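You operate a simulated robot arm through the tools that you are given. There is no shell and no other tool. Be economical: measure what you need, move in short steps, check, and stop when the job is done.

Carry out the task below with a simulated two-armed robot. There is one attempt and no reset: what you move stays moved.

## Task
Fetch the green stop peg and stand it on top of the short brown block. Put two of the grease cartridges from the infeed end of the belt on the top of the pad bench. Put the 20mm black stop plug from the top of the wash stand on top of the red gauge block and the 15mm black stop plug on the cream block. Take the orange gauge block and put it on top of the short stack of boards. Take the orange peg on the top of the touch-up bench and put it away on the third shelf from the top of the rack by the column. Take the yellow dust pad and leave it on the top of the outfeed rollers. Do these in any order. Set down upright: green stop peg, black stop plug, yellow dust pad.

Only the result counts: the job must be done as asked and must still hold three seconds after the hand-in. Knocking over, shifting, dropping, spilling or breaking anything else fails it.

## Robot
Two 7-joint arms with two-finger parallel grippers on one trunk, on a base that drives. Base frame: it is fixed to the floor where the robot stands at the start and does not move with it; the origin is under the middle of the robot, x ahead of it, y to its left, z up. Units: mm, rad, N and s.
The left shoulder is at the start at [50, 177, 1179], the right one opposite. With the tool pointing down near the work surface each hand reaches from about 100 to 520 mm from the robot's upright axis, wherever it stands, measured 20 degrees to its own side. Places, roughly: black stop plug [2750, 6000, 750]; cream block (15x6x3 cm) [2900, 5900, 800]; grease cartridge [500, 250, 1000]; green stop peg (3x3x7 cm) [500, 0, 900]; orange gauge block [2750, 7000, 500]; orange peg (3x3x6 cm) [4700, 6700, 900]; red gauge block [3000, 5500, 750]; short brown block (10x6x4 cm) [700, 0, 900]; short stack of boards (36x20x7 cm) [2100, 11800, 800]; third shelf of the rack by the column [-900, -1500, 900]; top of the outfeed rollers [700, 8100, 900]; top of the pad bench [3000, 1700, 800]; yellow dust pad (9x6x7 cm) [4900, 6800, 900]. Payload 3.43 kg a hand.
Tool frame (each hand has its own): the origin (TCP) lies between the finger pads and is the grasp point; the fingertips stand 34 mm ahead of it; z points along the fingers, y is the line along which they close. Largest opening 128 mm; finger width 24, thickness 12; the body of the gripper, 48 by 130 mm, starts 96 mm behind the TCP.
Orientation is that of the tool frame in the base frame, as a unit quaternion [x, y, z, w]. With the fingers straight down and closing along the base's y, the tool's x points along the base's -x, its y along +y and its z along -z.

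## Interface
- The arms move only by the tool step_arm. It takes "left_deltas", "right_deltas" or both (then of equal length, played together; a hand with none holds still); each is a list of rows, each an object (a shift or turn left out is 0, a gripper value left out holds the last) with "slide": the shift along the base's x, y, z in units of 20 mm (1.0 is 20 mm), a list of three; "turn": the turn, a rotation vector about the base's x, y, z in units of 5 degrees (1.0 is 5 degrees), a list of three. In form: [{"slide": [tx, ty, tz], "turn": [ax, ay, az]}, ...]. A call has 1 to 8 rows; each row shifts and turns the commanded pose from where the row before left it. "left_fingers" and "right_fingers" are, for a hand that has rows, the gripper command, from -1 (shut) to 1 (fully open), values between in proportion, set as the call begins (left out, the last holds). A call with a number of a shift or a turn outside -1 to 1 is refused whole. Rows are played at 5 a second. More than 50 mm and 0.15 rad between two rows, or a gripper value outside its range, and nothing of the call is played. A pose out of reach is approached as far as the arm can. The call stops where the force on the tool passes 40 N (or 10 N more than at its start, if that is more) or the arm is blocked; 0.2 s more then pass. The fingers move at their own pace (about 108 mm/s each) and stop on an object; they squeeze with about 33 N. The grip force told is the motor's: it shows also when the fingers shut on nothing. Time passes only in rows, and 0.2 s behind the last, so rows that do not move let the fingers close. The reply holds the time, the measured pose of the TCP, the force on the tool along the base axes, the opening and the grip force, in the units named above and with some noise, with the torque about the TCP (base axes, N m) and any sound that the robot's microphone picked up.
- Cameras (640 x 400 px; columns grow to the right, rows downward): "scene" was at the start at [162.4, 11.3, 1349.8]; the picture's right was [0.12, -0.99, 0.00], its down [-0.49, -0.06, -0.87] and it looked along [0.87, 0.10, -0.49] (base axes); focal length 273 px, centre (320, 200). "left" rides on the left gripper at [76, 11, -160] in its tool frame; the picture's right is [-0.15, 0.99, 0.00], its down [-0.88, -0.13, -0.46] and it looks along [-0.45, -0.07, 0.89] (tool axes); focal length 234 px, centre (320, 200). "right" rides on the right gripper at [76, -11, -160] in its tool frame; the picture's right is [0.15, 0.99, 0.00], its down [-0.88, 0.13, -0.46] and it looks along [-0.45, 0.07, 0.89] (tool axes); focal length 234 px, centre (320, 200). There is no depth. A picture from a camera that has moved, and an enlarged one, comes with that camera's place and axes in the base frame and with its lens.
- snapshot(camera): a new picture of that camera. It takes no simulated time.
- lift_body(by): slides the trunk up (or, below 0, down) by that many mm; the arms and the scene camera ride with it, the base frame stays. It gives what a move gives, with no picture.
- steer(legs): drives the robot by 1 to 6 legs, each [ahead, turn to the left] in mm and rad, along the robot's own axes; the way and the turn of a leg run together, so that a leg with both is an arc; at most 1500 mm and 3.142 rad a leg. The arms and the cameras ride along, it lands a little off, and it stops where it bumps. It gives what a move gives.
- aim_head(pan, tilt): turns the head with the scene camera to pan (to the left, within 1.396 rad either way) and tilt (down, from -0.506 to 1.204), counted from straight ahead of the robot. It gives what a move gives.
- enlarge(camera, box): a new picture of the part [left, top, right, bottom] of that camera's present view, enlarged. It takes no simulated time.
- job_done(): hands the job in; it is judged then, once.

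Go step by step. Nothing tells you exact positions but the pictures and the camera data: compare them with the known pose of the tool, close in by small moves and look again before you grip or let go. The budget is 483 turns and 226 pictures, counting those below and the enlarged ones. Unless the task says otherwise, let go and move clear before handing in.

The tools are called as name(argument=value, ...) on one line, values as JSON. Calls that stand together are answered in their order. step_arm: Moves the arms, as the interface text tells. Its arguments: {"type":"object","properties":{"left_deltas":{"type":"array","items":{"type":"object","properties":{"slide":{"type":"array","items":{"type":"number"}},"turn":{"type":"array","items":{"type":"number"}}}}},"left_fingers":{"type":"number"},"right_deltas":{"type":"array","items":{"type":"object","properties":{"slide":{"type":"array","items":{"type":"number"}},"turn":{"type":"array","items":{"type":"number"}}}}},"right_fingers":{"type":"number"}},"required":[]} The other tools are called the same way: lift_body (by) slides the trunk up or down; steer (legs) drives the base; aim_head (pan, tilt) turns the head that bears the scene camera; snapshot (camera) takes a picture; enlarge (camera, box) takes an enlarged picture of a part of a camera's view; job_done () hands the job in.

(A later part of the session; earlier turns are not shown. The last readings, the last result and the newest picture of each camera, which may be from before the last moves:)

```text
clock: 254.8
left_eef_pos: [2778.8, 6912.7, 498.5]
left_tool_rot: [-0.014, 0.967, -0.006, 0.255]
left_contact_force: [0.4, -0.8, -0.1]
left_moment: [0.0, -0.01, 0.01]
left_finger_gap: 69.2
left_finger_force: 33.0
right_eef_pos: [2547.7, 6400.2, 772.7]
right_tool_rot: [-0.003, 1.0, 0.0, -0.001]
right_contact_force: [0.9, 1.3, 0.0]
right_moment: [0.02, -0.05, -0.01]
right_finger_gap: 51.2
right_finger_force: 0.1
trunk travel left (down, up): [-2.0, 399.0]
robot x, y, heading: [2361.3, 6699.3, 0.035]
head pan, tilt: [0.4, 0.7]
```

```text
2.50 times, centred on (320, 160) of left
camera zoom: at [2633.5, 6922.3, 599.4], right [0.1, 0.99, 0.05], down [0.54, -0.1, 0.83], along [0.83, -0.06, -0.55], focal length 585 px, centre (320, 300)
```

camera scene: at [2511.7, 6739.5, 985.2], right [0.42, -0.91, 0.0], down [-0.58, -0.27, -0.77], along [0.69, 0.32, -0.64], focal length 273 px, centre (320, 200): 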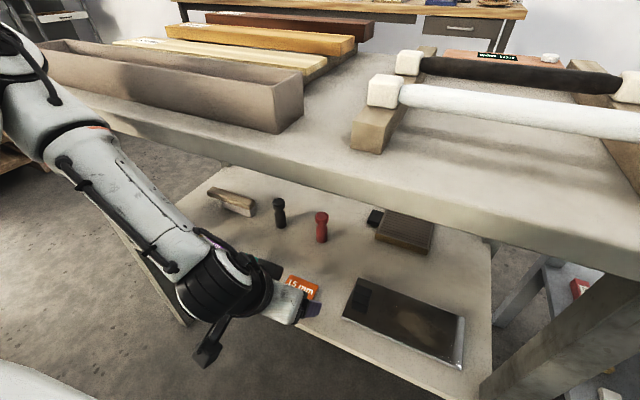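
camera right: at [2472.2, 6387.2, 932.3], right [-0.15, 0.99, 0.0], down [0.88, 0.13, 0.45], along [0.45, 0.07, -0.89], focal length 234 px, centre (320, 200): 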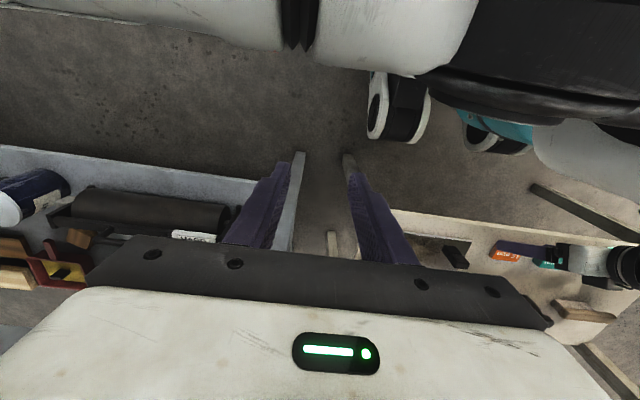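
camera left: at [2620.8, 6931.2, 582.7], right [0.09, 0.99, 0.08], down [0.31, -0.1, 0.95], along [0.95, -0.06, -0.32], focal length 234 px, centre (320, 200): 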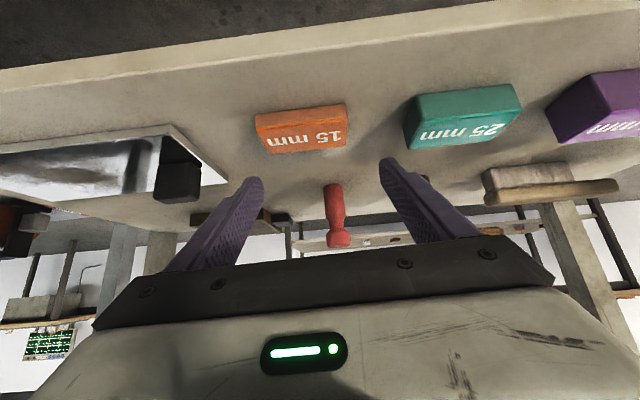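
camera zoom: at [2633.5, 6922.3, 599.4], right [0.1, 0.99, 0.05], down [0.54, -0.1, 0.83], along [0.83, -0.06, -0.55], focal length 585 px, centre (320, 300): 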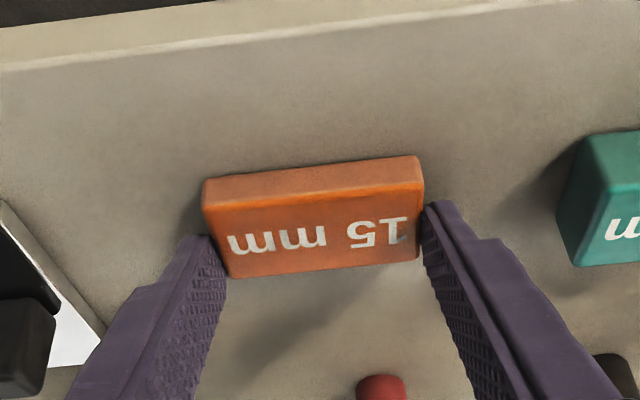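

step_arm(left_deltas=[{"slide": [0, 0, 0.5]}, {"slide": [0, 0, 0.5]}, {"slide": [0, 0, 0.5]}, {"slide": [-0.5, 0, 0.5]}])

enlarge(camera="left", box=[200, 80, 440, 240])

```text
clock: 255.8
left_eef_pos: [2769.1, 6912.4, 536.4]
left_tool_rot: [-0.014, 0.967, -0.005, 0.256]
left_contact_force: [0.1, 1.1, -1.2]
left_moment: [0.0, 0.0, 0.01]
left_finger_gap: 69.2
left_finger_force: 32.8
right_eef_pos: [2547.9, 6399.9, 773.6]
right_tool_rot: [-0.002, 1.0, 0.0, -0.001]
right_contact_force: [1.0, 0.0, -0.7]
right_moment: [0.01, -0.01, -0.04]
right_finger_gap: 51.3
right_finger_force: 0.1
trunk travel left (down, up): [-2.0, 399.0]
robot x, y, heading: [2365.5, 6700.7, 0.039]
head pan, tilt: [0.4, 0.7]
```

```text
2.50 times, centred on (320, 160) of left
camera zoom: at [2623.4, 6922.1, 638.5], right [0.1, 0.99, 0.05], down [0.54, -0.1, 0.83], along [0.83, -0.06, -0.55], focal length 585 px, centre (320, 300)
```

zoom: 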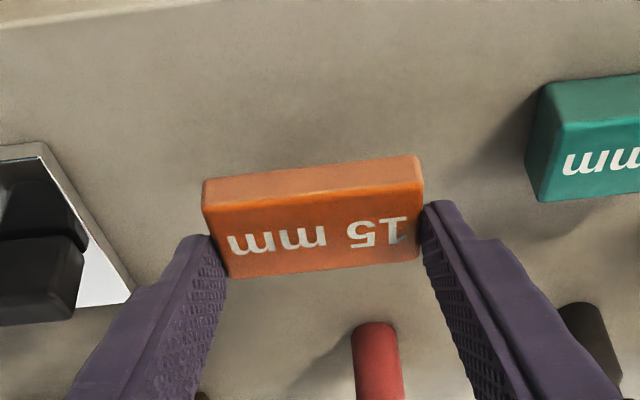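

Held firmly. I back out from under the table, raise the trunk and look north.

steer(legs=[[-420, 0]])

lift_body(by=350)

steer(legs=[[0, 1.53]])

aim_head(pan=0, tilt=0.3)

snapshot(camera="scene")

```text
clock: 258.3
left_eef_pos: [2358.0, 6898.5, 538.3]
left_tool_rot: [-0.016, 0.967, -0.005, 0.255]
left_contact_force: [-0.2, 0.9, -1.3]
left_moment: [0.04, 0.01, 0.0]
left_finger_gap: 69.0
left_finger_force: 33.5
right_eef_pos: [2136.8, 6383.7, 774.2]
right_tool_rot: [-0.003, 1.0, 0.0, 0.0]
right_contact_force: [-0.2, -0.3, 0.4]
right_moment: [0.0, -0.01, -0.01]
right_finger_gap: 51.0
right_finger_force: 0.1
trunk travel left (down, up): [-2.0, 399.0]
robot x, y, heading: [1951.5, 6684.3, 0.04]
head pan, tilt: [0.4, 0.7]
```

```text
clock: 261.7
left_eef_pos: [2357.1, 6898.2, 885.6]
left_tool_rot: [-0.015, 0.967, -0.006, 0.255]
left_contact_force: [0.4, -0.2, -0.8]
left_moment: [0.04, -0.03, 0.0]
left_finger_gap: 69.0
left_finger_force: 33.1
right_eef_pos: [2136.4, 6384.9, 1123.3]
right_tool_rot: [-0.003, 1.0, 0.0, -0.001]
right_contact_force: [-0.4, 0.3, -0.5]
right_moment: [0.02, -0.01, 0.01]
right_finger_gap: 51.3
right_finger_force: 0.0
trunk travel left (down, up): [-352.0, 49.0]
robot x, y, heading: [1950.2, 6686.2, 0.038]
head pan, tilt: [0.4, 0.7]
```

```text
clock: 265.8
left_eef_pos: [1762.4, 7103.3, 886.6]
left_tool_rot: [-0.673, 0.694, 0.171, 0.19]
left_contact_force: [0.1, -0.4, -2.3]
left_moment: [-0.04, 0.02, -0.01]
left_finger_gap: 68.8
left_finger_force: 33.0
right_eef_pos: [2261.5, 6851.6, 1122.8]
right_tool_rot: [-0.687, 0.726, 0.0, -0.001]
right_contact_force: [0.7, -0.2, 0.0]
right_moment: [0.0, 0.0, 0.0]
right_finger_gap: 51.1
right_finger_force: 0.1
trunk travel left (down, up): [-352.0, 49.0]
robot x, y, heading: [1951.1, 6689.4, 1.541]
head pan, tilt: [0.4, 0.7]
```

```text
clock: 266.7
left_eef_pos: [1764.5, 7102.6, 887.3]
left_tool_rot: [-0.674, 0.694, 0.171, 0.19]
left_contact_force: [0.0, -0.4, -1.2]
left_moment: [0.0, 0.0, 0.0]
left_finger_gap: 69.0
left_finger_force: 33.2
right_eef_pos: [2261.8, 6852.7, 1122.9]
right_tool_rot: [-0.688, 0.726, 0.0, 0.0]
right_contact_force: [-0.2, -0.5, -0.2]
right_moment: [-0.03, 0.02, 0.0]
right_finger_gap: 51.5
right_finger_force: 0.1
trunk travel left (down, up): [-352.0, 49.0]
robot x, y, heading: [1951.6, 6685.3, 1.547]
head pan, tilt: [0.0, 0.3]
```

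```text
123 pictures are left
camera scene: at [1956.8, 6849.1, 1371.2], right [1.0, -0.02, 0.0], down [-0.01, -0.3, -0.96], along [0.02, 0.95, -0.3], focal length 273 px, centre (320, 200)
```

scene: 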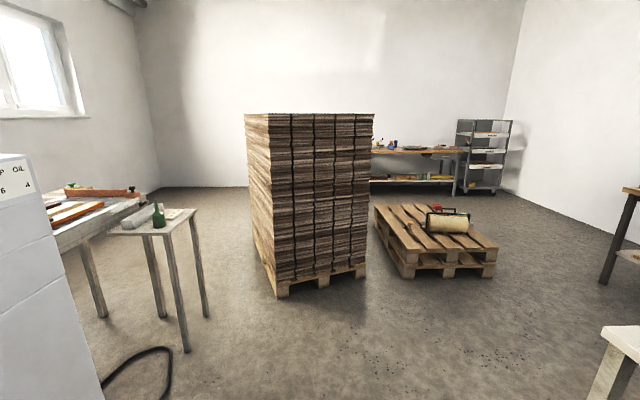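

The way: past this table, then east, and north between the low pallets and the touch-up bench. I drive and look.

steer(legs=[[1400, 0], [0, -1.55], [1500, 0], [350, 0]])

snapshot(camera="scene")

aim_head(pan=1.2, tilt=0.3)

snapshot(camera="scene")

```text
clock: 286.5
left_eef_pos: [4249.2, 8334.9, 886.5]
left_tool_rot: [-0.007, 0.967, -0.008, 0.255]
left_contact_force: [-0.1, 0.4, -0.6]
left_moment: [-0.01, 0.03, 0.03]
left_finger_gap: 68.8
left_finger_force: 33.8
right_eef_pos: [4020.3, 7825.0, 1123.2]
right_tool_rot: [0.006, 1.0, 0.001, -0.001]
right_contact_force: [0.3, -0.7, 0.3]
right_moment: [0.01, 0.03, -0.04]
right_finger_gap: 51.3
right_finger_force: 0.0
trunk travel left (down, up): [-352.0, 49.0]
robot x, y, heading: [3840.5, 8126.3, 0.021]
head pan, tilt: [0.0, 0.3]
```

```text
122 pictures are left
camera scene: at [4005.3, 8132.5, 1371.2], right [0.02, -1.0, 0.0], down [-0.3, -0.01, -0.96], along [0.95, 0.02, -0.3], focal length 273 px, centre (320, 200)
```

scene: 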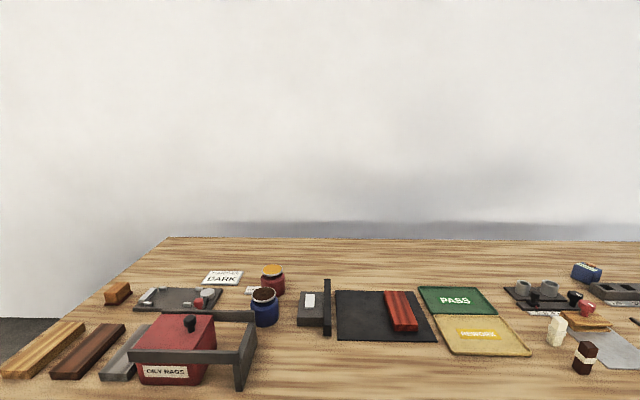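

```text
clock: 287.9
left_eef_pos: [4247.5, 8332.9, 886.6]
left_tool_rot: [-0.007, 0.967, -0.008, 0.255]
left_contact_force: [0.5, -0.4, -1.1]
left_moment: [0.01, -0.03, -0.02]
left_finger_gap: 69.0
left_finger_force: 33.1
right_eef_pos: [4019.9, 7824.0, 1123.6]
right_tool_rot: [0.005, 1.0, 0.0, -0.002]
right_contact_force: [-0.3, -0.6, 0.1]
right_moment: [0.02, 0.01, 0.0]
right_finger_gap: 51.0
right_finger_force: 0.0
trunk travel left (down, up): [-352.0, 49.0]
robot x, y, heading: [3838.6, 8129.2, 0.019]
head pan, tilt: [1.201, 0.3]
```

```text
121 pictures are left
camera scene: at [3943.4, 8218.2, 1371.3], right [0.94, -0.34, 0.0], down [-0.1, -0.28, -0.96], along [0.33, 0.9, -0.3], focal length 273 px, centre (320, 200)
```

scene: 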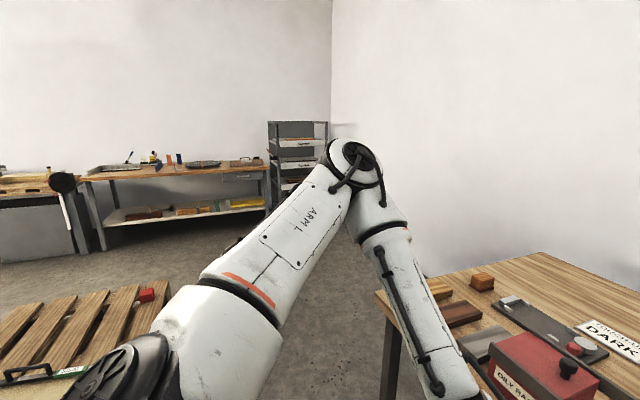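

I raise the left hand clear of the bench edge, turn north and go between.

step_arm(left_deltas=[{"slide": [-0.5, 0, 1]}, {"slide": [-0.5, 0, 1]}, {"slide": [-0.5, 0, 1]}, {"slide": [-0.5, 0, 1]}, {"slide": [0, 0, 1]}, {"slide": [0, 0, 1]}])

aim_head(pan=0, tilt=0.35)

steer(legs=[[0, 1.47]])

snapshot(camera="scene")

```text
clock: 289.3
left_eef_pos: [4224.5, 8331.5, 1006.1]
left_tool_rot: [-0.007, 0.967, -0.008, 0.256]
left_contact_force: [-0.6, -0.4, -0.7]
left_moment: [0.02, -0.02, 0.02]
left_finger_gap: 69.1
left_finger_force: 33.0
left hand out of reach, approached as far as the arm can: row 3, 4
right_eef_pos: [4021.3, 7823.9, 1122.5]
right_tool_rot: [0.005, 1.0, 0.0, -0.001]
right_contact_force: [0.7, -0.8, -0.2]
right_moment: [0.0, 0.02, 0.01]
right_finger_gap: 51.2
right_finger_force: 0.2
trunk travel left (down, up): [-352.0, 49.0]
robot x, y, heading: [3839.9, 8125.5, 0.024]
head pan, tilt: [1.201, 0.3]
```

```text
clock: 290.7
left_eef_pos: [4224.1, 8330.3, 1006.7]
left_tool_rot: [-0.006, 0.967, -0.008, 0.256]
left_contact_force: [-0.2, -0.4, 0.1]
left_moment: [-0.02, -0.01, 0.01]
left_finger_gap: 68.9
left_finger_force: 32.7
right_eef_pos: [4020.0, 7825.4, 1123.6]
right_tool_rot: [0.005, 1.0, 0.001, -0.001]
right_contact_force: [0.4, 0.2, 0.8]
right_moment: [0.01, -0.03, 0.0]
right_finger_gap: 51.2
right_finger_force: 0.0
trunk travel left (down, up): [-352.0, 49.0]
robot x, y, heading: [3841.7, 8129.8, 0.022]
head pan, tilt: [0.0, 0.351]
```

```text
clock: 294.6
left_eef_pos: [3689.9, 8538.0, 1006.1]
left_tool_rot: [-0.641, 0.724, 0.162, 0.197]
left_contact_force: [-0.1, 0.1, -0.7]
left_moment: [-0.02, 0.04, -0.01]
left_finger_gap: 69.0
left_finger_force: 32.8
right_eef_pos: [4163.8, 8266.6, 1124.4]
right_tool_rot: [-0.653, 0.757, -0.001, -0.001]
right_contact_force: [0.5, -0.2, -0.5]
right_moment: [-0.01, -0.02, 0.04]
right_finger_gap: 51.0
right_finger_force: 0.1
trunk travel left (down, up): [-352.0, 49.0]
robot x, y, heading: [3837.7, 8127.9, 1.457]
head pan, tilt: [0.0, 0.351]
```

```text
120 pictures are left
camera scene: at [3860.1, 8291.1, 1366.6], right [0.99, -0.12, 0.0], down [-0.04, -0.34, -0.94], along [0.11, 0.93, -0.34], focal length 273 px, centre (320, 200)
```

scene: 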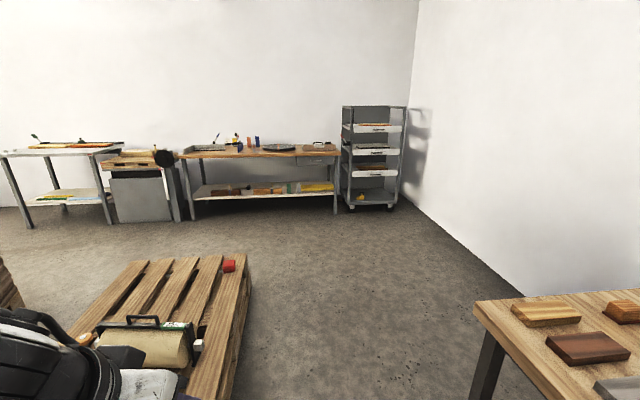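

steer(legs=[[1500, 0.05], [900, 0.05], [0, 1.2], [1000, 0]])

snapshot(camera="scene")

```text
clock: 314.4
left_eef_pos: [2584.1, 10880.6, 1006.1]
left_tool_rot: [0.952, -0.173, -0.248, -0.054]
left_contact_force: [-0.3, 0.7, -0.5]
left_moment: [-0.02, -0.01, -0.01]
left_finger_gap: 69.1
left_finger_force: 33.2
right_eef_pos: [2960.4, 11278.9, 1123.1]
right_tool_rot: [0.982, -0.19, 0.001, 0.001]
right_contact_force: [0.6, 0.4, -0.5]
right_moment: [0.03, -0.02, 0.03]
right_finger_gap: 51.2
right_finger_force: 0.1
trunk travel left (down, up): [-352.0, 49.0]
robot x, y, heading: [3018.8, 10928.1, 2.788]
head pan, tilt: [0.0, 0.351]
```

```text
119 pictures are left
camera scene: at [2867.5, 10986.7, 1366.5], right [0.34, 0.94, 0.0], down [0.32, -0.12, -0.94], along [-0.88, 0.32, -0.34], focal length 273 px, centre (320, 200)
```

scene: 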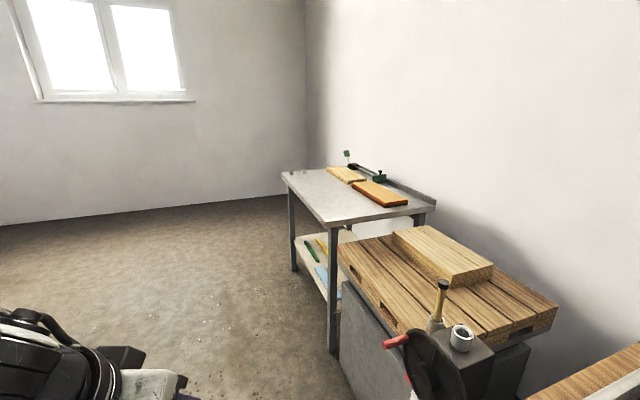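

The boards stack is about x 2040–2370, y 11570–11775, top near 870. I drive to face it from the south.

steer(legs=[[0, 0.12], [730, 0], [0, -1.336]])

aim_head(pan=0, tilt=0.7)

snapshot(camera="scene")

```text
clock: 322.2
left_eef_pos: [2091.1, 11474.6, 1007.6]
left_tool_rot: [0.693, -0.674, -0.176, -0.184]
left_contact_force: [-0.1, 0.3, -0.7]
left_moment: [0.03, -0.01, 0.02]
left_finger_gap: 69.2
left_finger_force: 32.9
right_eef_pos: [2600.9, 11277.0, 1122.3]
right_tool_rot: [0.709, -0.706, 0.001, 0.001]
right_contact_force: [0.2, 0.6, -0.6]
right_moment: [-0.01, 0.04, -0.04]
right_finger_gap: 51.1
right_finger_force: 0.0
trunk travel left (down, up): [-352.0, 49.0]
robot x, y, heading: [2300.6, 11092.0, 1.598]
head pan, tilt: [0.0, 0.351]
```

```text
clock: 323.0
left_eef_pos: [2090.7, 11474.5, 1005.7]
left_tool_rot: [0.693, -0.674, -0.176, -0.184]
left_contact_force: [-0.7, 0.3, 0.1]
left_moment: [-0.01, -0.03, -0.03]
left_finger_gap: 69.3
left_finger_force: 32.9
right_eef_pos: [2600.6, 11276.5, 1123.0]
right_tool_rot: [0.709, -0.706, 0.001, 0.0]
right_contact_force: [-0.2, -1.0, 0.8]
right_moment: [-0.01, 0.03, -0.01]
right_finger_gap: 50.9
right_finger_force: 0.1
trunk travel left (down, up): [-352.0, 49.0]
robot x, y, heading: [2298.7, 11091.8, 1.605]
head pan, tilt: [0.0, 0.7]
```

```text
118 pictures are left
camera scene: at [2296.7, 11247.5, 1335.3], right [1.0, 0.03, 0.0], down [0.02, -0.64, -0.77], along [-0.03, 0.76, -0.64], focal length 273 px, centre (320, 200)
```

scene: 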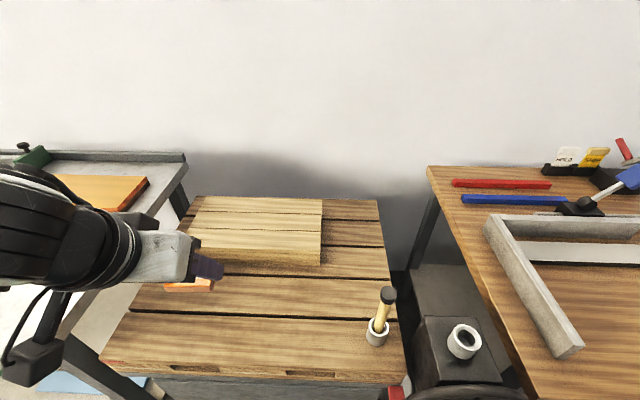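

Stack top ≈ z 864, front edge y≈11644, x 1946–2282. I drive 80 mm closer and move the left hand over it.

steer(legs=[[80, -0.03]])

step_arm(left_deltas=[{"slide": [0, 1, 0]}, {"slide": [0, 1, 0]}, {"slide": [0, 1, 0]}, {"slide": [0, 1, 0]}, {"slide": [0, 1, 0]}, {"slide": [0, 0.5, -0.5]}])

snapshot(camera="left")

snapshot(camera="scene")

```text
clock: 324.2
left_eef_pos: [2098.8, 11560.9, 1006.1]
left_tool_rot: [-0.683, 0.685, 0.172, 0.187]
left_contact_force: [0.6, -0.2, 0.1]
left_moment: [-0.01, 0.01, -0.03]
left_finger_gap: 69.0
left_finger_force: 33.0
right_eef_pos: [2600.1, 11349.3, 1122.4]
right_tool_rot: [-0.699, 0.715, 0.0, 0.0]
right_contact_force: [0.5, -0.4, -0.4]
right_moment: [0.04, 0.0, -0.05]
right_finger_gap: 51.2
right_finger_force: 0.0
trunk travel left (down, up): [-352.0, 49.0]
robot x, y, heading: [2293.6, 11171.2, 1.572]
head pan, tilt: [0.0, 0.7]
stopped in leg 1: the robot was blocked; the commanded pose is now the measured one
```

```text
clock: 325.6
left_eef_pos: [2097.1, 11670.3, 998.6]
left_tool_rot: [0.684, -0.684, -0.173, -0.186]
left_contact_force: [0.5, -0.3, -1.5]
left_moment: [-0.02, 0.02, 0.02]
left_finger_gap: 68.9
left_finger_force: 33.4
right_eef_pos: [2602.4, 11349.9, 1123.2]
right_tool_rot: [-0.698, 0.716, 0.0, 0.0]
right_contact_force: [0.3, 1.0, -0.1]
right_moment: [0.0, 0.0, -0.01]
right_finger_gap: 51.1
right_finger_force: 0.1
trunk travel left (down, up): [-352.0, 49.0]
robot x, y, heading: [2291.6, 11172.1, 1.581]
head pan, tilt: [0.0, 0.7]
```

```text
117 pictures are left
camera left: at [2082.5, 11527.1, 1100.5], right [-0.99, 0.13, 0.05], down [0.12, 0.54, 0.83], along [0.08, 0.83, -0.55], focal length 234 px, centre (320, 200)
```

left: 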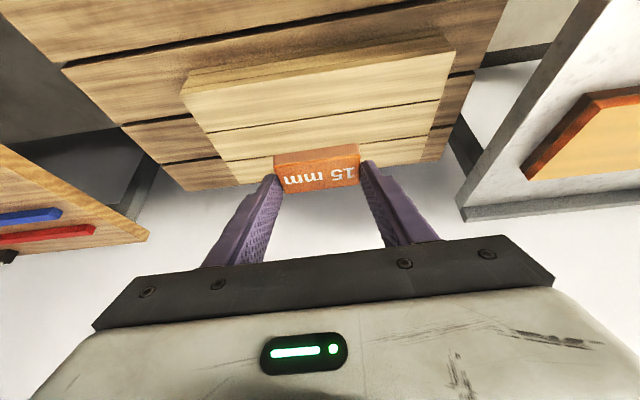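

```text
116 pictures are left
camera scene: at [2296.1, 11328.5, 1335.2], right [1.0, 0.01, 0.0], down [0.0, -0.64, -0.76], along [-0.01, 0.76, -0.64], focal length 273 px, centre (320, 200)
```

scene: 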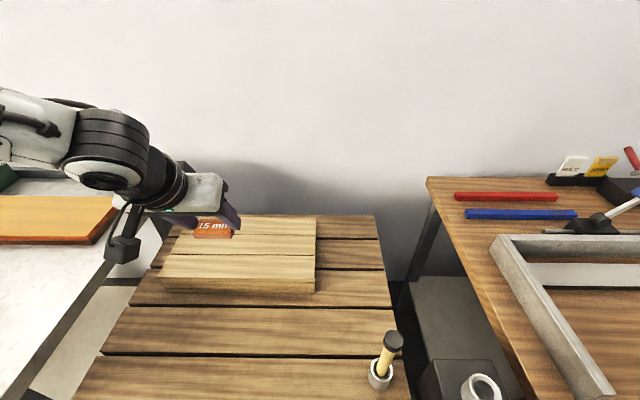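

The block hangs over the stack. I shift 25 mm farther in and lower.

step_arm(left_deltas=[{"slide": [0.3, 0.6, 0]}, {"slide": [0.3, 0.6, -1]}, {"slide": [0, 0, -1]}, {"slide": [0, 0, -1]}, {"slide": [0, 0, -1]}])

enlarge(camera="scene", box=[130, 180, 340, 310])

```text
clock: 326.8
left_eef_pos: [2108.6, 11693.7, 915.9]
left_tool_rot: [-0.683, 0.684, 0.174, 0.187]
left_contact_force: [1.0, 0.1, -0.2]
left_moment: [0.0, 0.01, 0.0]
left_finger_gap: 68.9
left_finger_force: 32.9
right_eef_pos: [2601.6, 11349.5, 1123.9]
right_tool_rot: [-0.698, 0.716, -0.002, 0.0]
right_contact_force: [-0.8, 0.7, -0.5]
right_moment: [-0.04, 0.0, 0.01]
right_finger_gap: 51.3
right_finger_force: 0.1
trunk travel left (down, up): [-352.0, 49.0]
robot x, y, heading: [2293.1, 11176.5, 1.576]
head pan, tilt: [0.0, 0.7]
```

```text
3.05 times, centred on (235, 245) of scene
camera zoom: at [2296.2, 11328.5, 1335.2], right [1.0, 0.01, 0.0], down [0.0, -0.64, -0.76], along [-0.01, 0.76, -0.64], focal length 833 px, centre (579, 63)
```

zoom: 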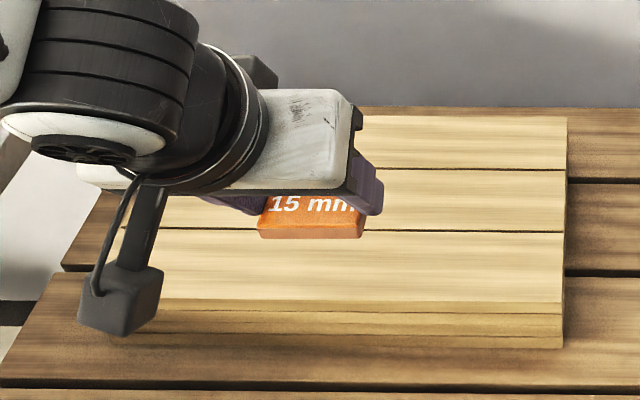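

step_arm(left_deltas=[{"slide": [0, 0, -0.3]}, {"slide": [0, 0, -0.2]}])

step_arm(left_deltas=[{"slide": [0, 0, -0.12]}, {"slide": [0, 0, -0.12]}])

step_arm(left_deltas=[{"slide": [0, 0, -0.1]}, {"slide": [0, 0, -0.1]}])

```text
clock: 327.4
left_eef_pos: [2108.7, 11694.6, 906.8]
left_tool_rot: [-0.683, 0.684, 0.174, 0.187]
left_contact_force: [-0.5, 0.3, -1.0]
left_moment: [-0.01, 0.05, 0.0]
left_finger_gap: 68.8
left_finger_force: 33.0
right_eef_pos: [2601.4, 11349.5, 1122.5]
right_tool_rot: [-0.698, 0.716, 0.0, -0.001]
right_contact_force: [0.0, 0.4, 0.4]
right_moment: [-0.02, 0.0, 0.02]
right_finger_gap: 51.2
right_finger_force: 0.1
trunk travel left (down, up): [-352.0, 49.0]
robot x, y, heading: [2296.5, 11169.5, 1.575]
head pan, tilt: [0.0, 0.7]
```

```text
clock: 328.0
left_eef_pos: [2108.5, 11694.8, 900.2]
left_tool_rot: [-0.683, 0.685, 0.173, 0.187]
left_contact_force: [-0.1, -0.4, -1.1]
left_moment: [-0.01, -0.04, -0.01]
left_finger_gap: 68.8
left_finger_force: 32.8
right_eef_pos: [2601.3, 11348.0, 1123.4]
right_tool_rot: [-0.699, 0.716, 0.0, 0.0]
right_contact_force: [0.3, 0.6, -0.4]
right_moment: [0.0, 0.02, -0.03]
right_finger_gap: 51.3
right_finger_force: 0.2
trunk travel left (down, up): [-352.0, 49.0]
robot x, y, heading: [2296.7, 11173.5, 1.58]
head pan, tilt: [0.0, 0.7]
```

```text
clock: 328.6
left_eef_pos: [2110.0, 11694.6, 898.1]
left_tool_rot: [0.684, -0.683, -0.174, -0.187]
left_contact_force: [0.1, -0.5, -0.9]
left_moment: [0.01, 0.0, 0.01]
left_finger_gap: 68.9
left_finger_force: 32.7
right_eef_pos: [2602.1, 11348.6, 1123.2]
right_tool_rot: [-0.698, 0.717, -0.001, 0.0]
right_contact_force: [-0.2, -0.2, -0.1]
right_moment: [-0.02, 0.0, -0.01]
right_finger_gap: 51.3
right_finger_force: 0.1
trunk travel left (down, up): [-352.0, 49.0]
robot x, y, heading: [2297.8, 11173.3, 1.582]
head pan, tilt: [0.0, 0.7]
```

enlarge(camera="scene", box=[160, 200, 300, 290])

step_arm(left_deltas=[{"slide": [0, 0, -0.1]}, {"slide": [0, 0, -0.1]}])

step_arm(left_deltas=[{"slide": [0, 0, -0.1]}, {"slide": [0, 0, -0.1]}])

```text
4.44 times, centred on (230, 245) of scene
camera zoom: at [2296.3, 11328.3, 1335.2], right [1.0, 0.01, 0.0], down [0.0, -0.64, -0.76], along [-0.01, 0.76, -0.64], focal length 1214 px, centre (720, 0)
```

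zoom: 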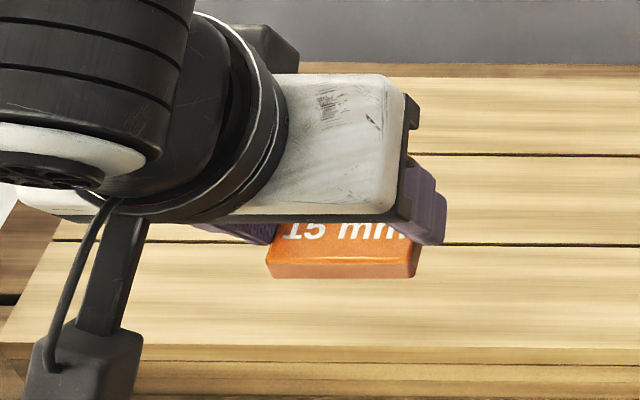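

```text
clock: 329.2
left_eef_pos: [2108.7, 11694.3, 894.2]
left_tool_rot: [-0.683, 0.684, 0.173, 0.187]
left_contact_force: [-0.3, 0.3, -1.9]
left_moment: [-0.02, 0.0, -0.01]
left_finger_gap: 69.0
left_finger_force: 33.4
right_eef_pos: [2601.8, 11350.7, 1123.6]
right_tool_rot: [-0.699, 0.715, -0.001, -0.001]
right_contact_force: [-0.2, 0.1, 0.5]
right_moment: [0.0, -0.01, 0.02]
right_finger_gap: 51.5
right_finger_force: 0.0
trunk travel left (down, up): [-352.0, 49.0]
robot x, y, heading: [2295.3, 11174.1, 1.578]
head pan, tilt: [0.0, 0.7]
```

```text
clock: 329.8
left_eef_pos: [2109.7, 11694.9, 890.9]
left_tool_rot: [0.684, -0.683, -0.174, -0.187]
left_contact_force: [0.1, -0.3, -1.0]
left_moment: [-0.02, 0.0, 0.01]
left_finger_gap: 68.9
left_finger_force: 32.8
right_eef_pos: [2601.2, 11348.3, 1122.6]
right_tool_rot: [-0.698, 0.716, -0.001, 0.0]
right_contact_force: [0.4, -0.3, 0.0]
right_moment: [0.02, 0.0, -0.02]
right_finger_gap: 51.3
right_finger_force: 0.1
trunk travel left (down, up): [-352.0, 49.0]
robot x, y, heading: [2295.2, 11173.9, 1.573]
head pan, tilt: [0.0, 0.7]
```

step_arm(left_deltas=[{"slide": [0, 0, -0.1]}, {"slide": [0, 0, -0.1]}, {"slide": [0, 0, -0.1]}])

step_arm(left_deltas=[{"slide": [0, 0, -0.1]}, {"slide": [0, 0, -0.1]}])

enlarge(camera="scene", box=[160, 200, 300, 290])

```text
clock: 330.6
left_eef_pos: [2108.7, 11693.4, 883.9]
left_tool_rot: [0.684, -0.684, -0.172, -0.188]
left_contact_force: [0.7, 0.0, 0.1]
left_moment: [0.02, 0.02, -0.02]
left_finger_gap: 68.8
left_finger_force: 33.4
right_eef_pos: [2601.0, 11349.2, 1122.2]
right_tool_rot: [-0.698, 0.716, -0.001, -0.001]
right_contact_force: [0.4, 0.8, 0.4]
right_moment: [0.02, -0.02, 0.05]
right_finger_gap: 51.2
right_finger_force: 0.0
trunk travel left (down, up): [-352.0, 49.0]
robot x, y, heading: [2294.7, 11168.9, 1.582]
head pan, tilt: [0.0, 0.7]
```

```text
clock: 331.2
left_eef_pos: [2108.3, 11693.5, 885.1]
left_tool_rot: [-0.684, 0.684, 0.173, 0.186]
left_contact_force: [-0.1, 0.8, -1.3]
left_moment: [-0.01, 0.04, 0.0]
left_finger_gap: 69.1
left_finger_force: 33.0
left hand out of reach, approached as far as the arm can: row 2
right_eef_pos: [2601.9, 11349.3, 1123.2]
right_tool_rot: [-0.698, 0.716, 0.0, -0.001]
right_contact_force: [0.9, -0.4, -0.1]
right_moment: [-0.02, -0.01, 0.01]
right_finger_gap: 51.6
right_finger_force: 0.0
trunk travel left (down, up): [-352.0, 49.0]
robot x, y, heading: [2296.6, 11171.7, 1.58]
head pan, tilt: [0.0, 0.7]
```

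```text
4.44 times, centred on (230, 245) of scene
camera zoom: at [2296.3, 11328.3, 1335.2], right [1.0, 0.01, 0.0], down [0.0, -0.64, -0.76], along [-0.01, 0.76, -0.64], focal length 1214 px, centre (720, 0)
```

zoom: 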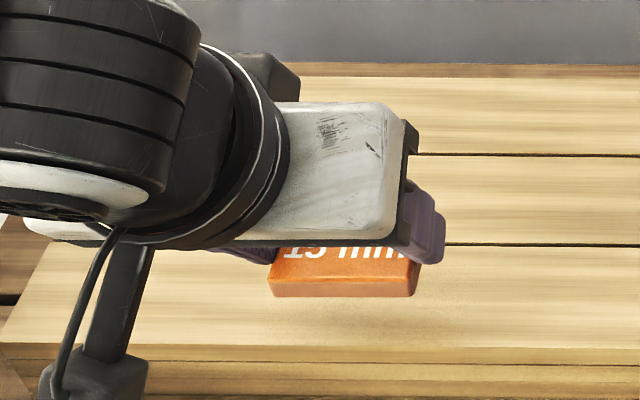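

Arm is at its lower limit; I lower the trunk a few mm at a time instead.

lift_body(by=-6)

lift_body(by=-4)

enlarge(camera="scene", box=[160, 200, 300, 290])

```text
clock: 331.8
left_eef_pos: [2107.1, 11693.6, 877.0]
left_tool_rot: [-0.684, 0.684, 0.173, 0.186]
left_contact_force: [0.3, 0.2, 0.1]
left_moment: [-0.01, 0.03, 0.0]
left_finger_gap: 69.1
left_finger_force: 32.6
right_eef_pos: [2601.2, 11349.7, 1116.1]
right_tool_rot: [-0.698, 0.716, -0.001, -0.001]
right_contact_force: [0.7, -0.3, -0.7]
right_moment: [0.0, 0.01, -0.02]
right_finger_gap: 51.2
right_finger_force: 0.1
trunk travel left (down, up): [-346.0, 55.0]
robot x, y, heading: [2297.5, 11175.0, 1.581]
head pan, tilt: [0.0, 0.7]
```

```text
clock: 332.3
left_eef_pos: [2108.1, 11693.0, 873.8]
left_tool_rot: [0.684, -0.684, -0.174, -0.186]
left_contact_force: [-0.3, -0.4, -0.8]
left_moment: [-0.02, 0.03, -0.01]
left_finger_gap: 68.9
left_finger_force: 32.9
right_eef_pos: [2602.2, 11349.9, 1113.2]
right_tool_rot: [-0.699, 0.716, -0.001, -0.002]
right_contact_force: [0.2, -0.3, 0.5]
right_moment: [0.01, -0.02, 0.01]
right_finger_gap: 51.0
right_finger_force: 0.0
trunk travel left (down, up): [-342.0, 59.0]
robot x, y, heading: [2294.4, 11173.2, 1.58]
head pan, tilt: [0.0, 0.7]
```

```text
4.44 times, centred on (230, 245) of scene
camera zoom: at [2296.3, 11328.2, 1325.2], right [1.0, 0.01, 0.0], down [0.0, -0.64, -0.77], along [-0.01, 0.76, -0.64], focal length 1214 px, centre (720, 0)
```

zoom: 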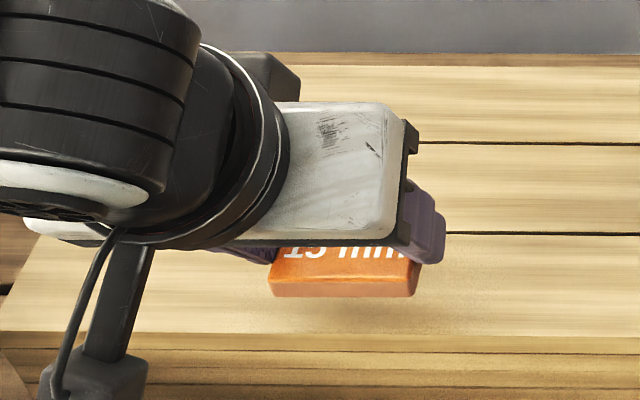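

lift_body(by=-6)

lift_body(by=-5)

enlarge(camera="scene", box=[160, 200, 300, 290])

```text
clock: 332.9
left_eef_pos: [2107.4, 11694.1, 867.3]
left_tool_rot: [0.684, -0.683, -0.173, -0.186]
left_contact_force: [-0.3, 0.4, -0.5]
left_moment: [0.0, -0.01, -0.01]
left_finger_gap: 68.9
left_finger_force: 32.8
right_eef_pos: [2600.9, 11349.2, 1107.8]
right_tool_rot: [-0.698, 0.716, -0.001, -0.001]
right_contact_force: [0.3, 0.4, -0.2]
right_moment: [0.04, -0.02, -0.02]
right_finger_gap: 51.2
right_finger_force: 0.0
trunk travel left (down, up): [-336.0, 65.0]
robot x, y, heading: [2296.6, 11174.2, 1.575]
head pan, tilt: [0.0, 0.7]
```

```text
clock: 333.4
left_eef_pos: [2108.2, 11693.8, 862.8]
left_tool_rot: [0.684, -0.683, -0.174, -0.187]
left_contact_force: [0.2, 0.5, -0.2]
left_moment: [-0.01, -0.01, 0.02]
left_finger_gap: 69.1
left_finger_force: 33.5
right_eef_pos: [2601.2, 11350.0, 1101.3]
right_tool_rot: [-0.699, 0.716, 0.0, 0.0]
right_contact_force: [0.6, 0.3, -0.1]
right_moment: [0.0, 0.01, 0.03]
right_finger_gap: 51.4
right_finger_force: 0.0
trunk travel left (down, up): [-331.0, 70.0]
robot x, y, heading: [2293.8, 11172.6, 1.58]
head pan, tilt: [0.0, 0.7]
```

```text
4.44 times, centred on (230, 245) of scene
camera zoom: at [2296.3, 11328.2, 1314.2], right [1.0, 0.01, 0.0], down [0.0, -0.64, -0.77], along [-0.01, 0.76, -0.64], focal length 1214 px, centre (720, 0)
```

zoom: 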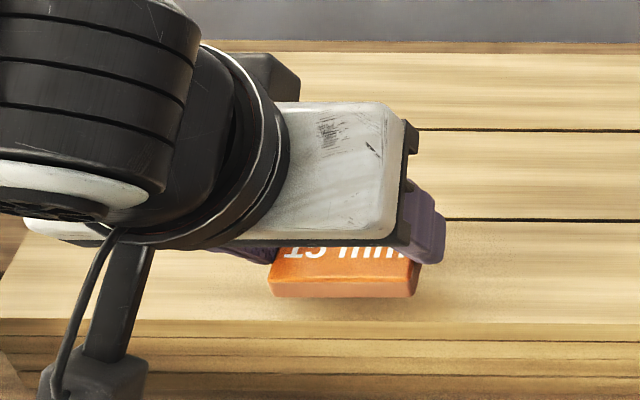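

I shift 20 mm deeper, then continue down.

step_arm(left_deltas=[{"slide": [0, 0.5, 0]}, {"slide": [0, 0.5, 0]}])

lift_body(by=-6)

lift_body(by=-4)

enlarge(camera="scene", box=[160, 200, 300, 290])

```text
clock: 334.0
left_eef_pos: [2103.1, 11710.7, 868.0]
left_tool_rot: [-0.683, 0.684, 0.172, 0.188]
left_contact_force: [-0.4, -0.4, -1.0]
left_moment: [0.0, -0.02, 0.02]
left_finger_gap: 69.1
left_finger_force: 32.8
left hand out of reach, approached as far as the arm can: row 2
right_eef_pos: [2600.8, 11348.9, 1101.8]
right_tool_rot: [-0.699, 0.715, -0.001, -0.001]
right_contact_force: [1.1, 0.0, -0.1]
right_moment: [-0.05, 0.02, 0.03]
right_finger_gap: 51.4
right_finger_force: 0.1
trunk travel left (down, up): [-331.0, 70.0]
robot x, y, heading: [2299.7, 11168.7, 1.581]
head pan, tilt: [0.0, 0.7]
```

```text
clock: 334.6
left_eef_pos: [2102.8, 11711.1, 860.5]
left_tool_rot: [-0.683, 0.684, 0.173, 0.189]
left_contact_force: [0.1, 0.8, -1.0]
left_moment: [0.01, 0.01, -0.01]
left_finger_gap: 69.2
left_finger_force: 33.2
right_eef_pos: [2601.4, 11349.3, 1095.8]
right_tool_rot: [-0.699, 0.715, -0.001, -0.001]
right_contact_force: [0.2, -0.6, 1.1]
right_moment: [0.03, 0.0, -0.01]
right_finger_gap: 51.2
right_finger_force: 0.0
trunk travel left (down, up): [-325.0, 76.0]
robot x, y, heading: [2293.4, 11170.0, 1.58]
head pan, tilt: [0.0, 0.7]
```

```text
clock: 335.1
left_eef_pos: [2103.3, 11711.7, 857.7]
left_tool_rot: [0.684, -0.684, -0.173, -0.188]
left_contact_force: [-0.2, 0.8, -1.5]
left_moment: [-0.01, 0.03, -0.01]
left_finger_gap: 69.1
left_finger_force: 33.3
right_eef_pos: [2601.2, 11348.6, 1091.7]
right_tool_rot: [-0.698, 0.716, 0.0, 0.0]
right_contact_force: [0.0, 0.1, -0.4]
right_moment: [-0.01, 0.02, 0.0]
right_finger_gap: 51.1
right_finger_force: 0.1
trunk travel left (down, up): [-321.0, 80.0]
robot x, y, heading: [2293.6, 11170.7, 1.576]
head pan, tilt: [0.0, 0.7]
```

```text
4.44 times, centred on (230, 245) of scene
camera zoom: at [2296.3, 11328.2, 1304.2], right [1.0, 0.01, 0.0], down [0.0, -0.64, -0.77], along [-0.01, 0.76, -0.64], focal length 1214 px, centre (720, 0)
```

zoom: 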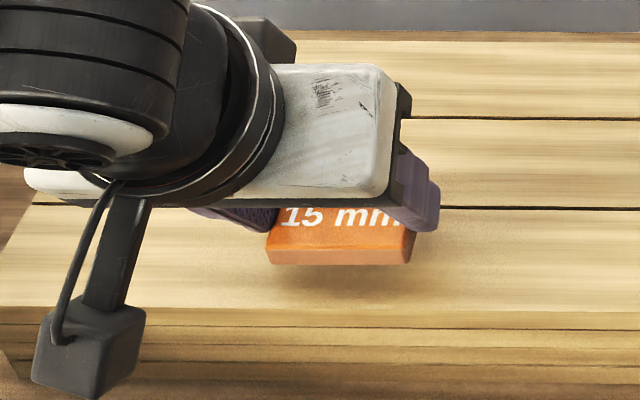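

lift_body(by=-8)

lift_body(by=-5)

enlarge(camera="scene", box=[160, 200, 300, 290])

```text
clock: 335.7
left_eef_pos: [2102.6, 11711.6, 849.1]
left_tool_rot: [0.684, -0.684, -0.173, -0.188]
left_contact_force: [0.4, 0.4, -1.1]
left_moment: [0.01, -0.03, 0.0]
left_finger_gap: 68.7
left_finger_force: 33.0
right_eef_pos: [2601.1, 11349.9, 1084.5]
right_tool_rot: [-0.699, 0.715, 0.0, 0.0]
right_contact_force: [0.1, -0.1, 0.3]
right_moment: [-0.01, 0.01, 0.03]
right_finger_gap: 51.4
right_finger_force: 0.0
trunk travel left (down, up): [-313.0, 88.0]
robot x, y, heading: [2291.8, 11172.7, 1.578]
head pan, tilt: [0.0, 0.7]
```

```text
clock: 336.2
left_eef_pos: [2102.9, 11710.1, 843.9]
left_tool_rot: [-0.684, 0.684, 0.172, 0.189]
left_contact_force: [0.5, -0.4, -0.4]
left_moment: [0.0, -0.02, 0.02]
left_finger_gap: 69.1
left_finger_force: 33.6
right_eef_pos: [2600.3, 11348.9, 1080.1]
right_tool_rot: [-0.699, 0.715, -0.001, -0.001]
right_contact_force: [0.0, -0.1, 0.5]
right_moment: [0.01, 0.02, 0.0]
right_finger_gap: 51.0
right_finger_force: 0.1
trunk travel left (down, up): [-308.0, 93.0]
robot x, y, heading: [2293.0, 11170.5, 1.58]
head pan, tilt: [0.0, 0.7]
```

```text
4.44 times, centred on (230, 245) of scene
camera zoom: at [2296.3, 11328.2, 1291.2], right [1.0, 0.01, 0.0], down [0.0, -0.64, -0.77], along [-0.01, 0.76, -0.64], focal length 1214 px, centre (720, 0)
```

zoom: 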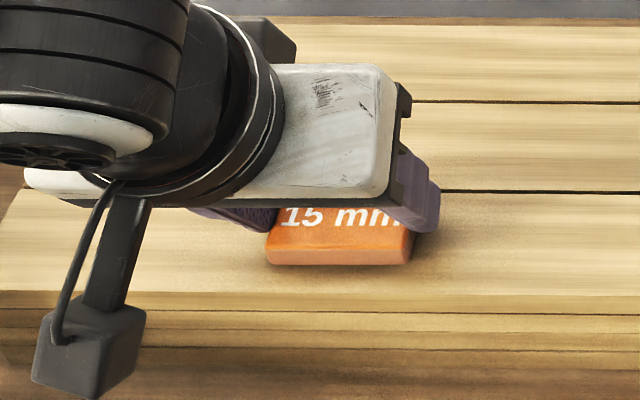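

lift_body(by=-4)

lift_body(by=-3)

enlarge(camera="scene", box=[190, 220, 280, 280])

```text
clock: 336.7
left_eef_pos: [2103.9, 11710.7, 840.1]
left_tool_rot: [0.684, -0.684, -0.173, -0.188]
left_contact_force: [0.6, 0.7, 2.1]
left_moment: [0.01, 0.13, 0.01]
left_finger_gap: 69.0
left_finger_force: 32.6
right_eef_pos: [2602.2, 11350.3, 1075.2]
right_tool_rot: [-0.699, 0.715, -0.001, -0.001]
right_contact_force: [-0.6, 0.7, 0.0]
right_moment: [-0.02, 0.0, 0.01]
right_finger_gap: 51.3
right_finger_force: 0.0
trunk travel left (down, up): [-304.0, 97.0]
robot x, y, heading: [2292.9, 11172.6, 1.577]
head pan, tilt: [0.0, 0.7]
```

```text
clock: 337.2
left_eef_pos: [2103.6, 11711.5, 839.2]
left_tool_rot: [-0.683, 0.683, 0.176, 0.19]
left_contact_force: [-1.3, -1.0, 14.5]
left_moment: [-0.16, 0.59, 0.11]
left_finger_gap: 68.9
left_finger_force: 33.4
right_eef_pos: [2602.0, 11348.8, 1072.0]
right_tool_rot: [-0.699, 0.715, 0.0, -0.001]
right_contact_force: [0.0, -0.2, -0.4]
right_moment: [-0.02, 0.01, 0.03]
right_finger_gap: 51.2
right_finger_force: 0.0
trunk travel left (down, up): [-301.0, 100.0]
robot x, y, heading: [2294.2, 11173.3, 1.58]
head pan, tilt: [0.0, 0.7]
```

```text
6.67 times, centred on (235, 250) of scene
camera zoom: at [2296.7, 11326.8, 1284.6], right [1.0, 0.01, 0.0], down [0.0, -0.64, -0.77], along [-0.01, 0.77, -0.64], focal length 1822 px, centre (887, -133)
```

zoom: 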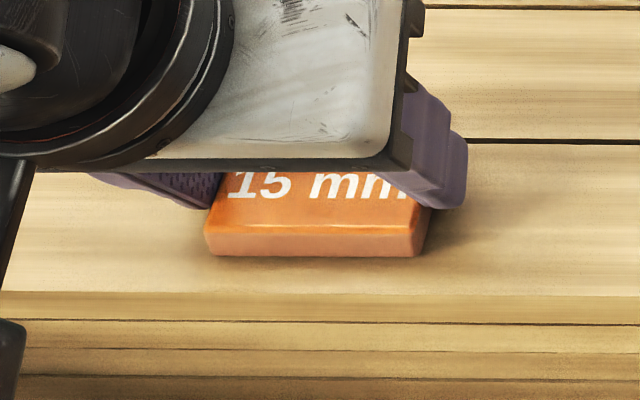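

Contact (14 N). I release and withdraw.

step_arm(left_deltas=[{"slide": [0, 0, 0.03]}, {"slide": [0, 0, 0]}, {"slide": [0, 0, 0]}], left_fingers=0.5)

step_arm(left_deltas=[{"slide": [0, -0.3, 0.5]}, {"slide": [0, -0.3, 0.5]}, {"slide": [0, -0.5, 1]}, {"slide": [0, -0.5, 1]}, {"slide": [0, -0.5, 1]}, {"slide": [0, -0.5, 1]}])

snapshot(camera="scene")

```text
clock: 338.1
left_eef_pos: [2103.6, 11710.8, 838.8]
left_tool_rot: [-0.683, 0.684, 0.172, 0.188]
left_contact_force: [2.9, -0.5, 8.3]
left_moment: [0.02, 0.28, -0.02]
left_finger_gap: 93.9
left_finger_force: 0.0
right_eef_pos: [2602.3, 11348.7, 1073.1]
right_tool_rot: [-0.698, 0.716, 0.0, 0.0]
right_contact_force: [0.1, 0.7, 0.0]
right_moment: [0.0, -0.01, -0.01]
right_finger_gap: 51.3
right_finger_force: 0.1
trunk travel left (down, up): [-301.0, 100.0]
robot x, y, heading: [2294.3, 11169.0, 1.578]
head pan, tilt: [0.0, 0.7]
```

```text
clock: 339.4
left_eef_pos: [2101.3, 11656.4, 938.6]
left_tool_rot: [-0.683, 0.684, 0.172, 0.188]
left_contact_force: [0.2, -0.3, 0.7]
left_moment: [0.04, -0.02, -0.01]
left_finger_gap: 96.1
left_finger_force: 0.1
right_eef_pos: [2600.9, 11347.8, 1071.8]
right_tool_rot: [-0.698, 0.716, 0.0, -0.001]
right_contact_force: [-0.4, -0.7, -0.1]
right_moment: [0.01, -0.04, 0.0]
right_finger_gap: 51.4
right_finger_force: 0.0
trunk travel left (down, up): [-301.0, 100.0]
robot x, y, heading: [2290.9, 11173.0, 1.578]
head pan, tilt: [0.0, 0.7]
```

```text
107 pictures are left
camera scene: at [2296.4, 11328.0, 1284.2], right [1.0, 0.01, 0.0], down [0.0, -0.64, -0.77], along [-0.01, 0.77, -0.64], focal length 273 px, centre (320, 200)
```

scene: 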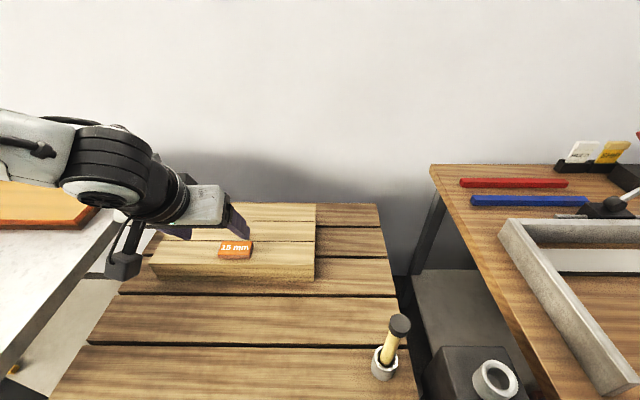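

The gauge block lies on the boards. I back away, straighten the left hand and drive back toward the touch-up bench.

steer(legs=[[-300, 0]])

lift_body(by=80)

step_arm(left_deltas=[{"turn": [-1, 0, 0], "slide": [0, 0, 0.5]}, {"turn": [-1, 0, 0], "slide": [0, 0, 0.5]}, {"turn": [-1, 0, 0], "slide": [0, 0, 0.5]}, {"turn": [-1, 0, 0], "slide": [0, 0, 0.5]}, {"turn": [-1, 0, 0], "slide": [0, 0, 0.5]}, {"turn": [-0.9, 0, 0], "slide": [0, 0, 0.5]}])

steer(legs=[[0, -1.79], [1500, 0], [230, 0]])

```text
clock: 341.5
left_eef_pos: [2105.0, 11359.8, 937.6]
left_tool_rot: [-0.683, 0.684, 0.172, 0.189]
left_contact_force: [1.0, -0.9, 0.5]
left_moment: [0.0, 0.03, 0.0]
left_finger_gap: 96.0
left_finger_force: 0.1
right_eef_pos: [2603.2, 11051.7, 1071.9]
right_tool_rot: [-0.698, 0.716, 0.0, 0.0]
right_contact_force: [-0.7, -0.1, 0.4]
right_moment: [0.01, -0.03, -0.04]
right_finger_gap: 51.0
right_finger_force: 0.0
trunk travel left (down, up): [-301.0, 100.0]
robot x, y, heading: [2297.2, 10873.5, 1.577]
head pan, tilt: [0.0, 0.7]
```

```text
clock: 342.7
left_eef_pos: [2104.7, 11359.2, 1018.1]
left_tool_rot: [-0.684, 0.684, 0.172, 0.187]
left_contact_force: [-0.1, 0.2, 0.7]
left_moment: [-0.01, 0.02, 0.04]
left_finger_gap: 95.9
left_finger_force: 0.1
right_eef_pos: [2604.6, 11051.0, 1152.0]
right_tool_rot: [-0.698, 0.716, -0.001, 0.0]
right_contact_force: [-0.2, 0.3, 0.5]
right_moment: [0.02, -0.01, -0.01]
right_finger_gap: 51.6
right_finger_force: 0.0
trunk travel left (down, up): [-381.0, 20.0]
robot x, y, heading: [2298.6, 10874.8, 1.574]
head pan, tilt: [0.0, 0.7]
```

```text
clock: 344.1
left_eef_pos: [2103.6, 11359.4, 1077.1]
left_tool_rot: [0.708, -0.706, 0.008, -0.007]
left_contact_force: [0.3, 0.4, 0.2]
left_moment: [0.0, 0.0, -0.01]
left_finger_gap: 96.1
left_finger_force: 0.1
right_eef_pos: [2602.7, 11052.0, 1152.2]
right_tool_rot: [-0.698, 0.716, -0.001, -0.001]
right_contact_force: [-0.6, -0.2, -0.2]
right_moment: [0.01, -0.01, 0.0]
right_finger_gap: 51.3
right_finger_force: 0.0
trunk travel left (down, up): [-381.0, 20.0]
robot x, y, heading: [2300.0, 10876.7, 1.579]
head pan, tilt: [0.0, 0.7]
```

```text
clock: 357.0
left_eef_pos: [4501.2, 10680.1, 1077.2]
left_tool_rot: [0.085, 0.996, -0.011, -0.001]
left_contact_force: [0.5, 0.1, -1.7]
left_moment: [0.01, 0.03, -0.01]
left_finger_gap: 95.9
left_finger_force: 0.1
right_eef_pos: [4112.0, 10240.8, 1151.5]
right_tool_rot: [0.1, 0.995, 0.0, -0.001]
right_contact_force: [0.2, -0.5, 0.3]
right_moment: [0.0, 0.01, 0.04]
right_finger_gap: 51.0
right_finger_force: 0.1
trunk travel left (down, up): [-381.0, 20.0]
robot x, y, heading: [3992.6, 10574.8, -0.169]
head pan, tilt: [0.0, 0.7]
```

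steer(legs=[[0, -1.43], [1300, 0]])

aim_head(pan=0.3, tilt=0.35)

snapshot(camera="scene")

```text
clock: 367.2
left_eef_pos: [4082.8, 8753.5, 1077.0]
left_tool_rot: [0.73, 0.683, -0.008, -0.007]
left_contact_force: [-0.4, -0.7, -0.2]
left_moment: [0.03, -0.02, 0.0]
left_finger_gap: 96.2
left_finger_force: 0.0
right_eef_pos: [3604.0, 9094.9, 1152.5]
right_tool_rot: [0.74, 0.673, 0.001, 0.0]
right_contact_force: [-0.7, -0.5, -0.2]
right_moment: [-0.01, 0.0, 0.03]
right_finger_gap: 51.2
right_finger_force: 0.1
trunk travel left (down, up): [-381.0, 20.0]
robot x, y, heading: [3923.2, 9249.1, -1.633]
head pan, tilt: [0.0, 0.7]
```

```text
clock: 368.1
left_eef_pos: [4083.3, 8752.5, 1076.5]
left_tool_rot: [0.73, 0.684, -0.008, -0.006]
left_contact_force: [0.5, -0.2, 0.5]
left_moment: [-0.03, 0.03, -0.04]
left_finger_gap: 96.0
left_finger_force: 0.0
right_eef_pos: [3602.8, 9095.2, 1153.1]
right_tool_rot: [0.74, 0.673, 0.001, -0.001]
right_contact_force: [0.6, 0.9, -0.4]
right_moment: [0.03, 0.0, 0.01]
right_finger_gap: 51.4
right_finger_force: 0.1
trunk travel left (down, up): [-381.0, 20.0]
robot x, y, heading: [3924.8, 9247.1, -1.633]
head pan, tilt: [0.3, 0.351]
```

```text
106 pictures are left
camera scene: at [3941.4, 9090.4, 1395.5], right [-0.97, -0.23, 0.0], down [-0.08, 0.33, -0.94], along [0.22, -0.91, -0.34], focal length 273 px, centre (320, 200)
```

scene: 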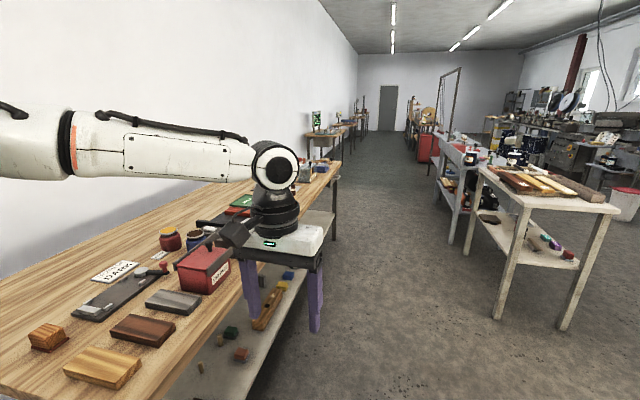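

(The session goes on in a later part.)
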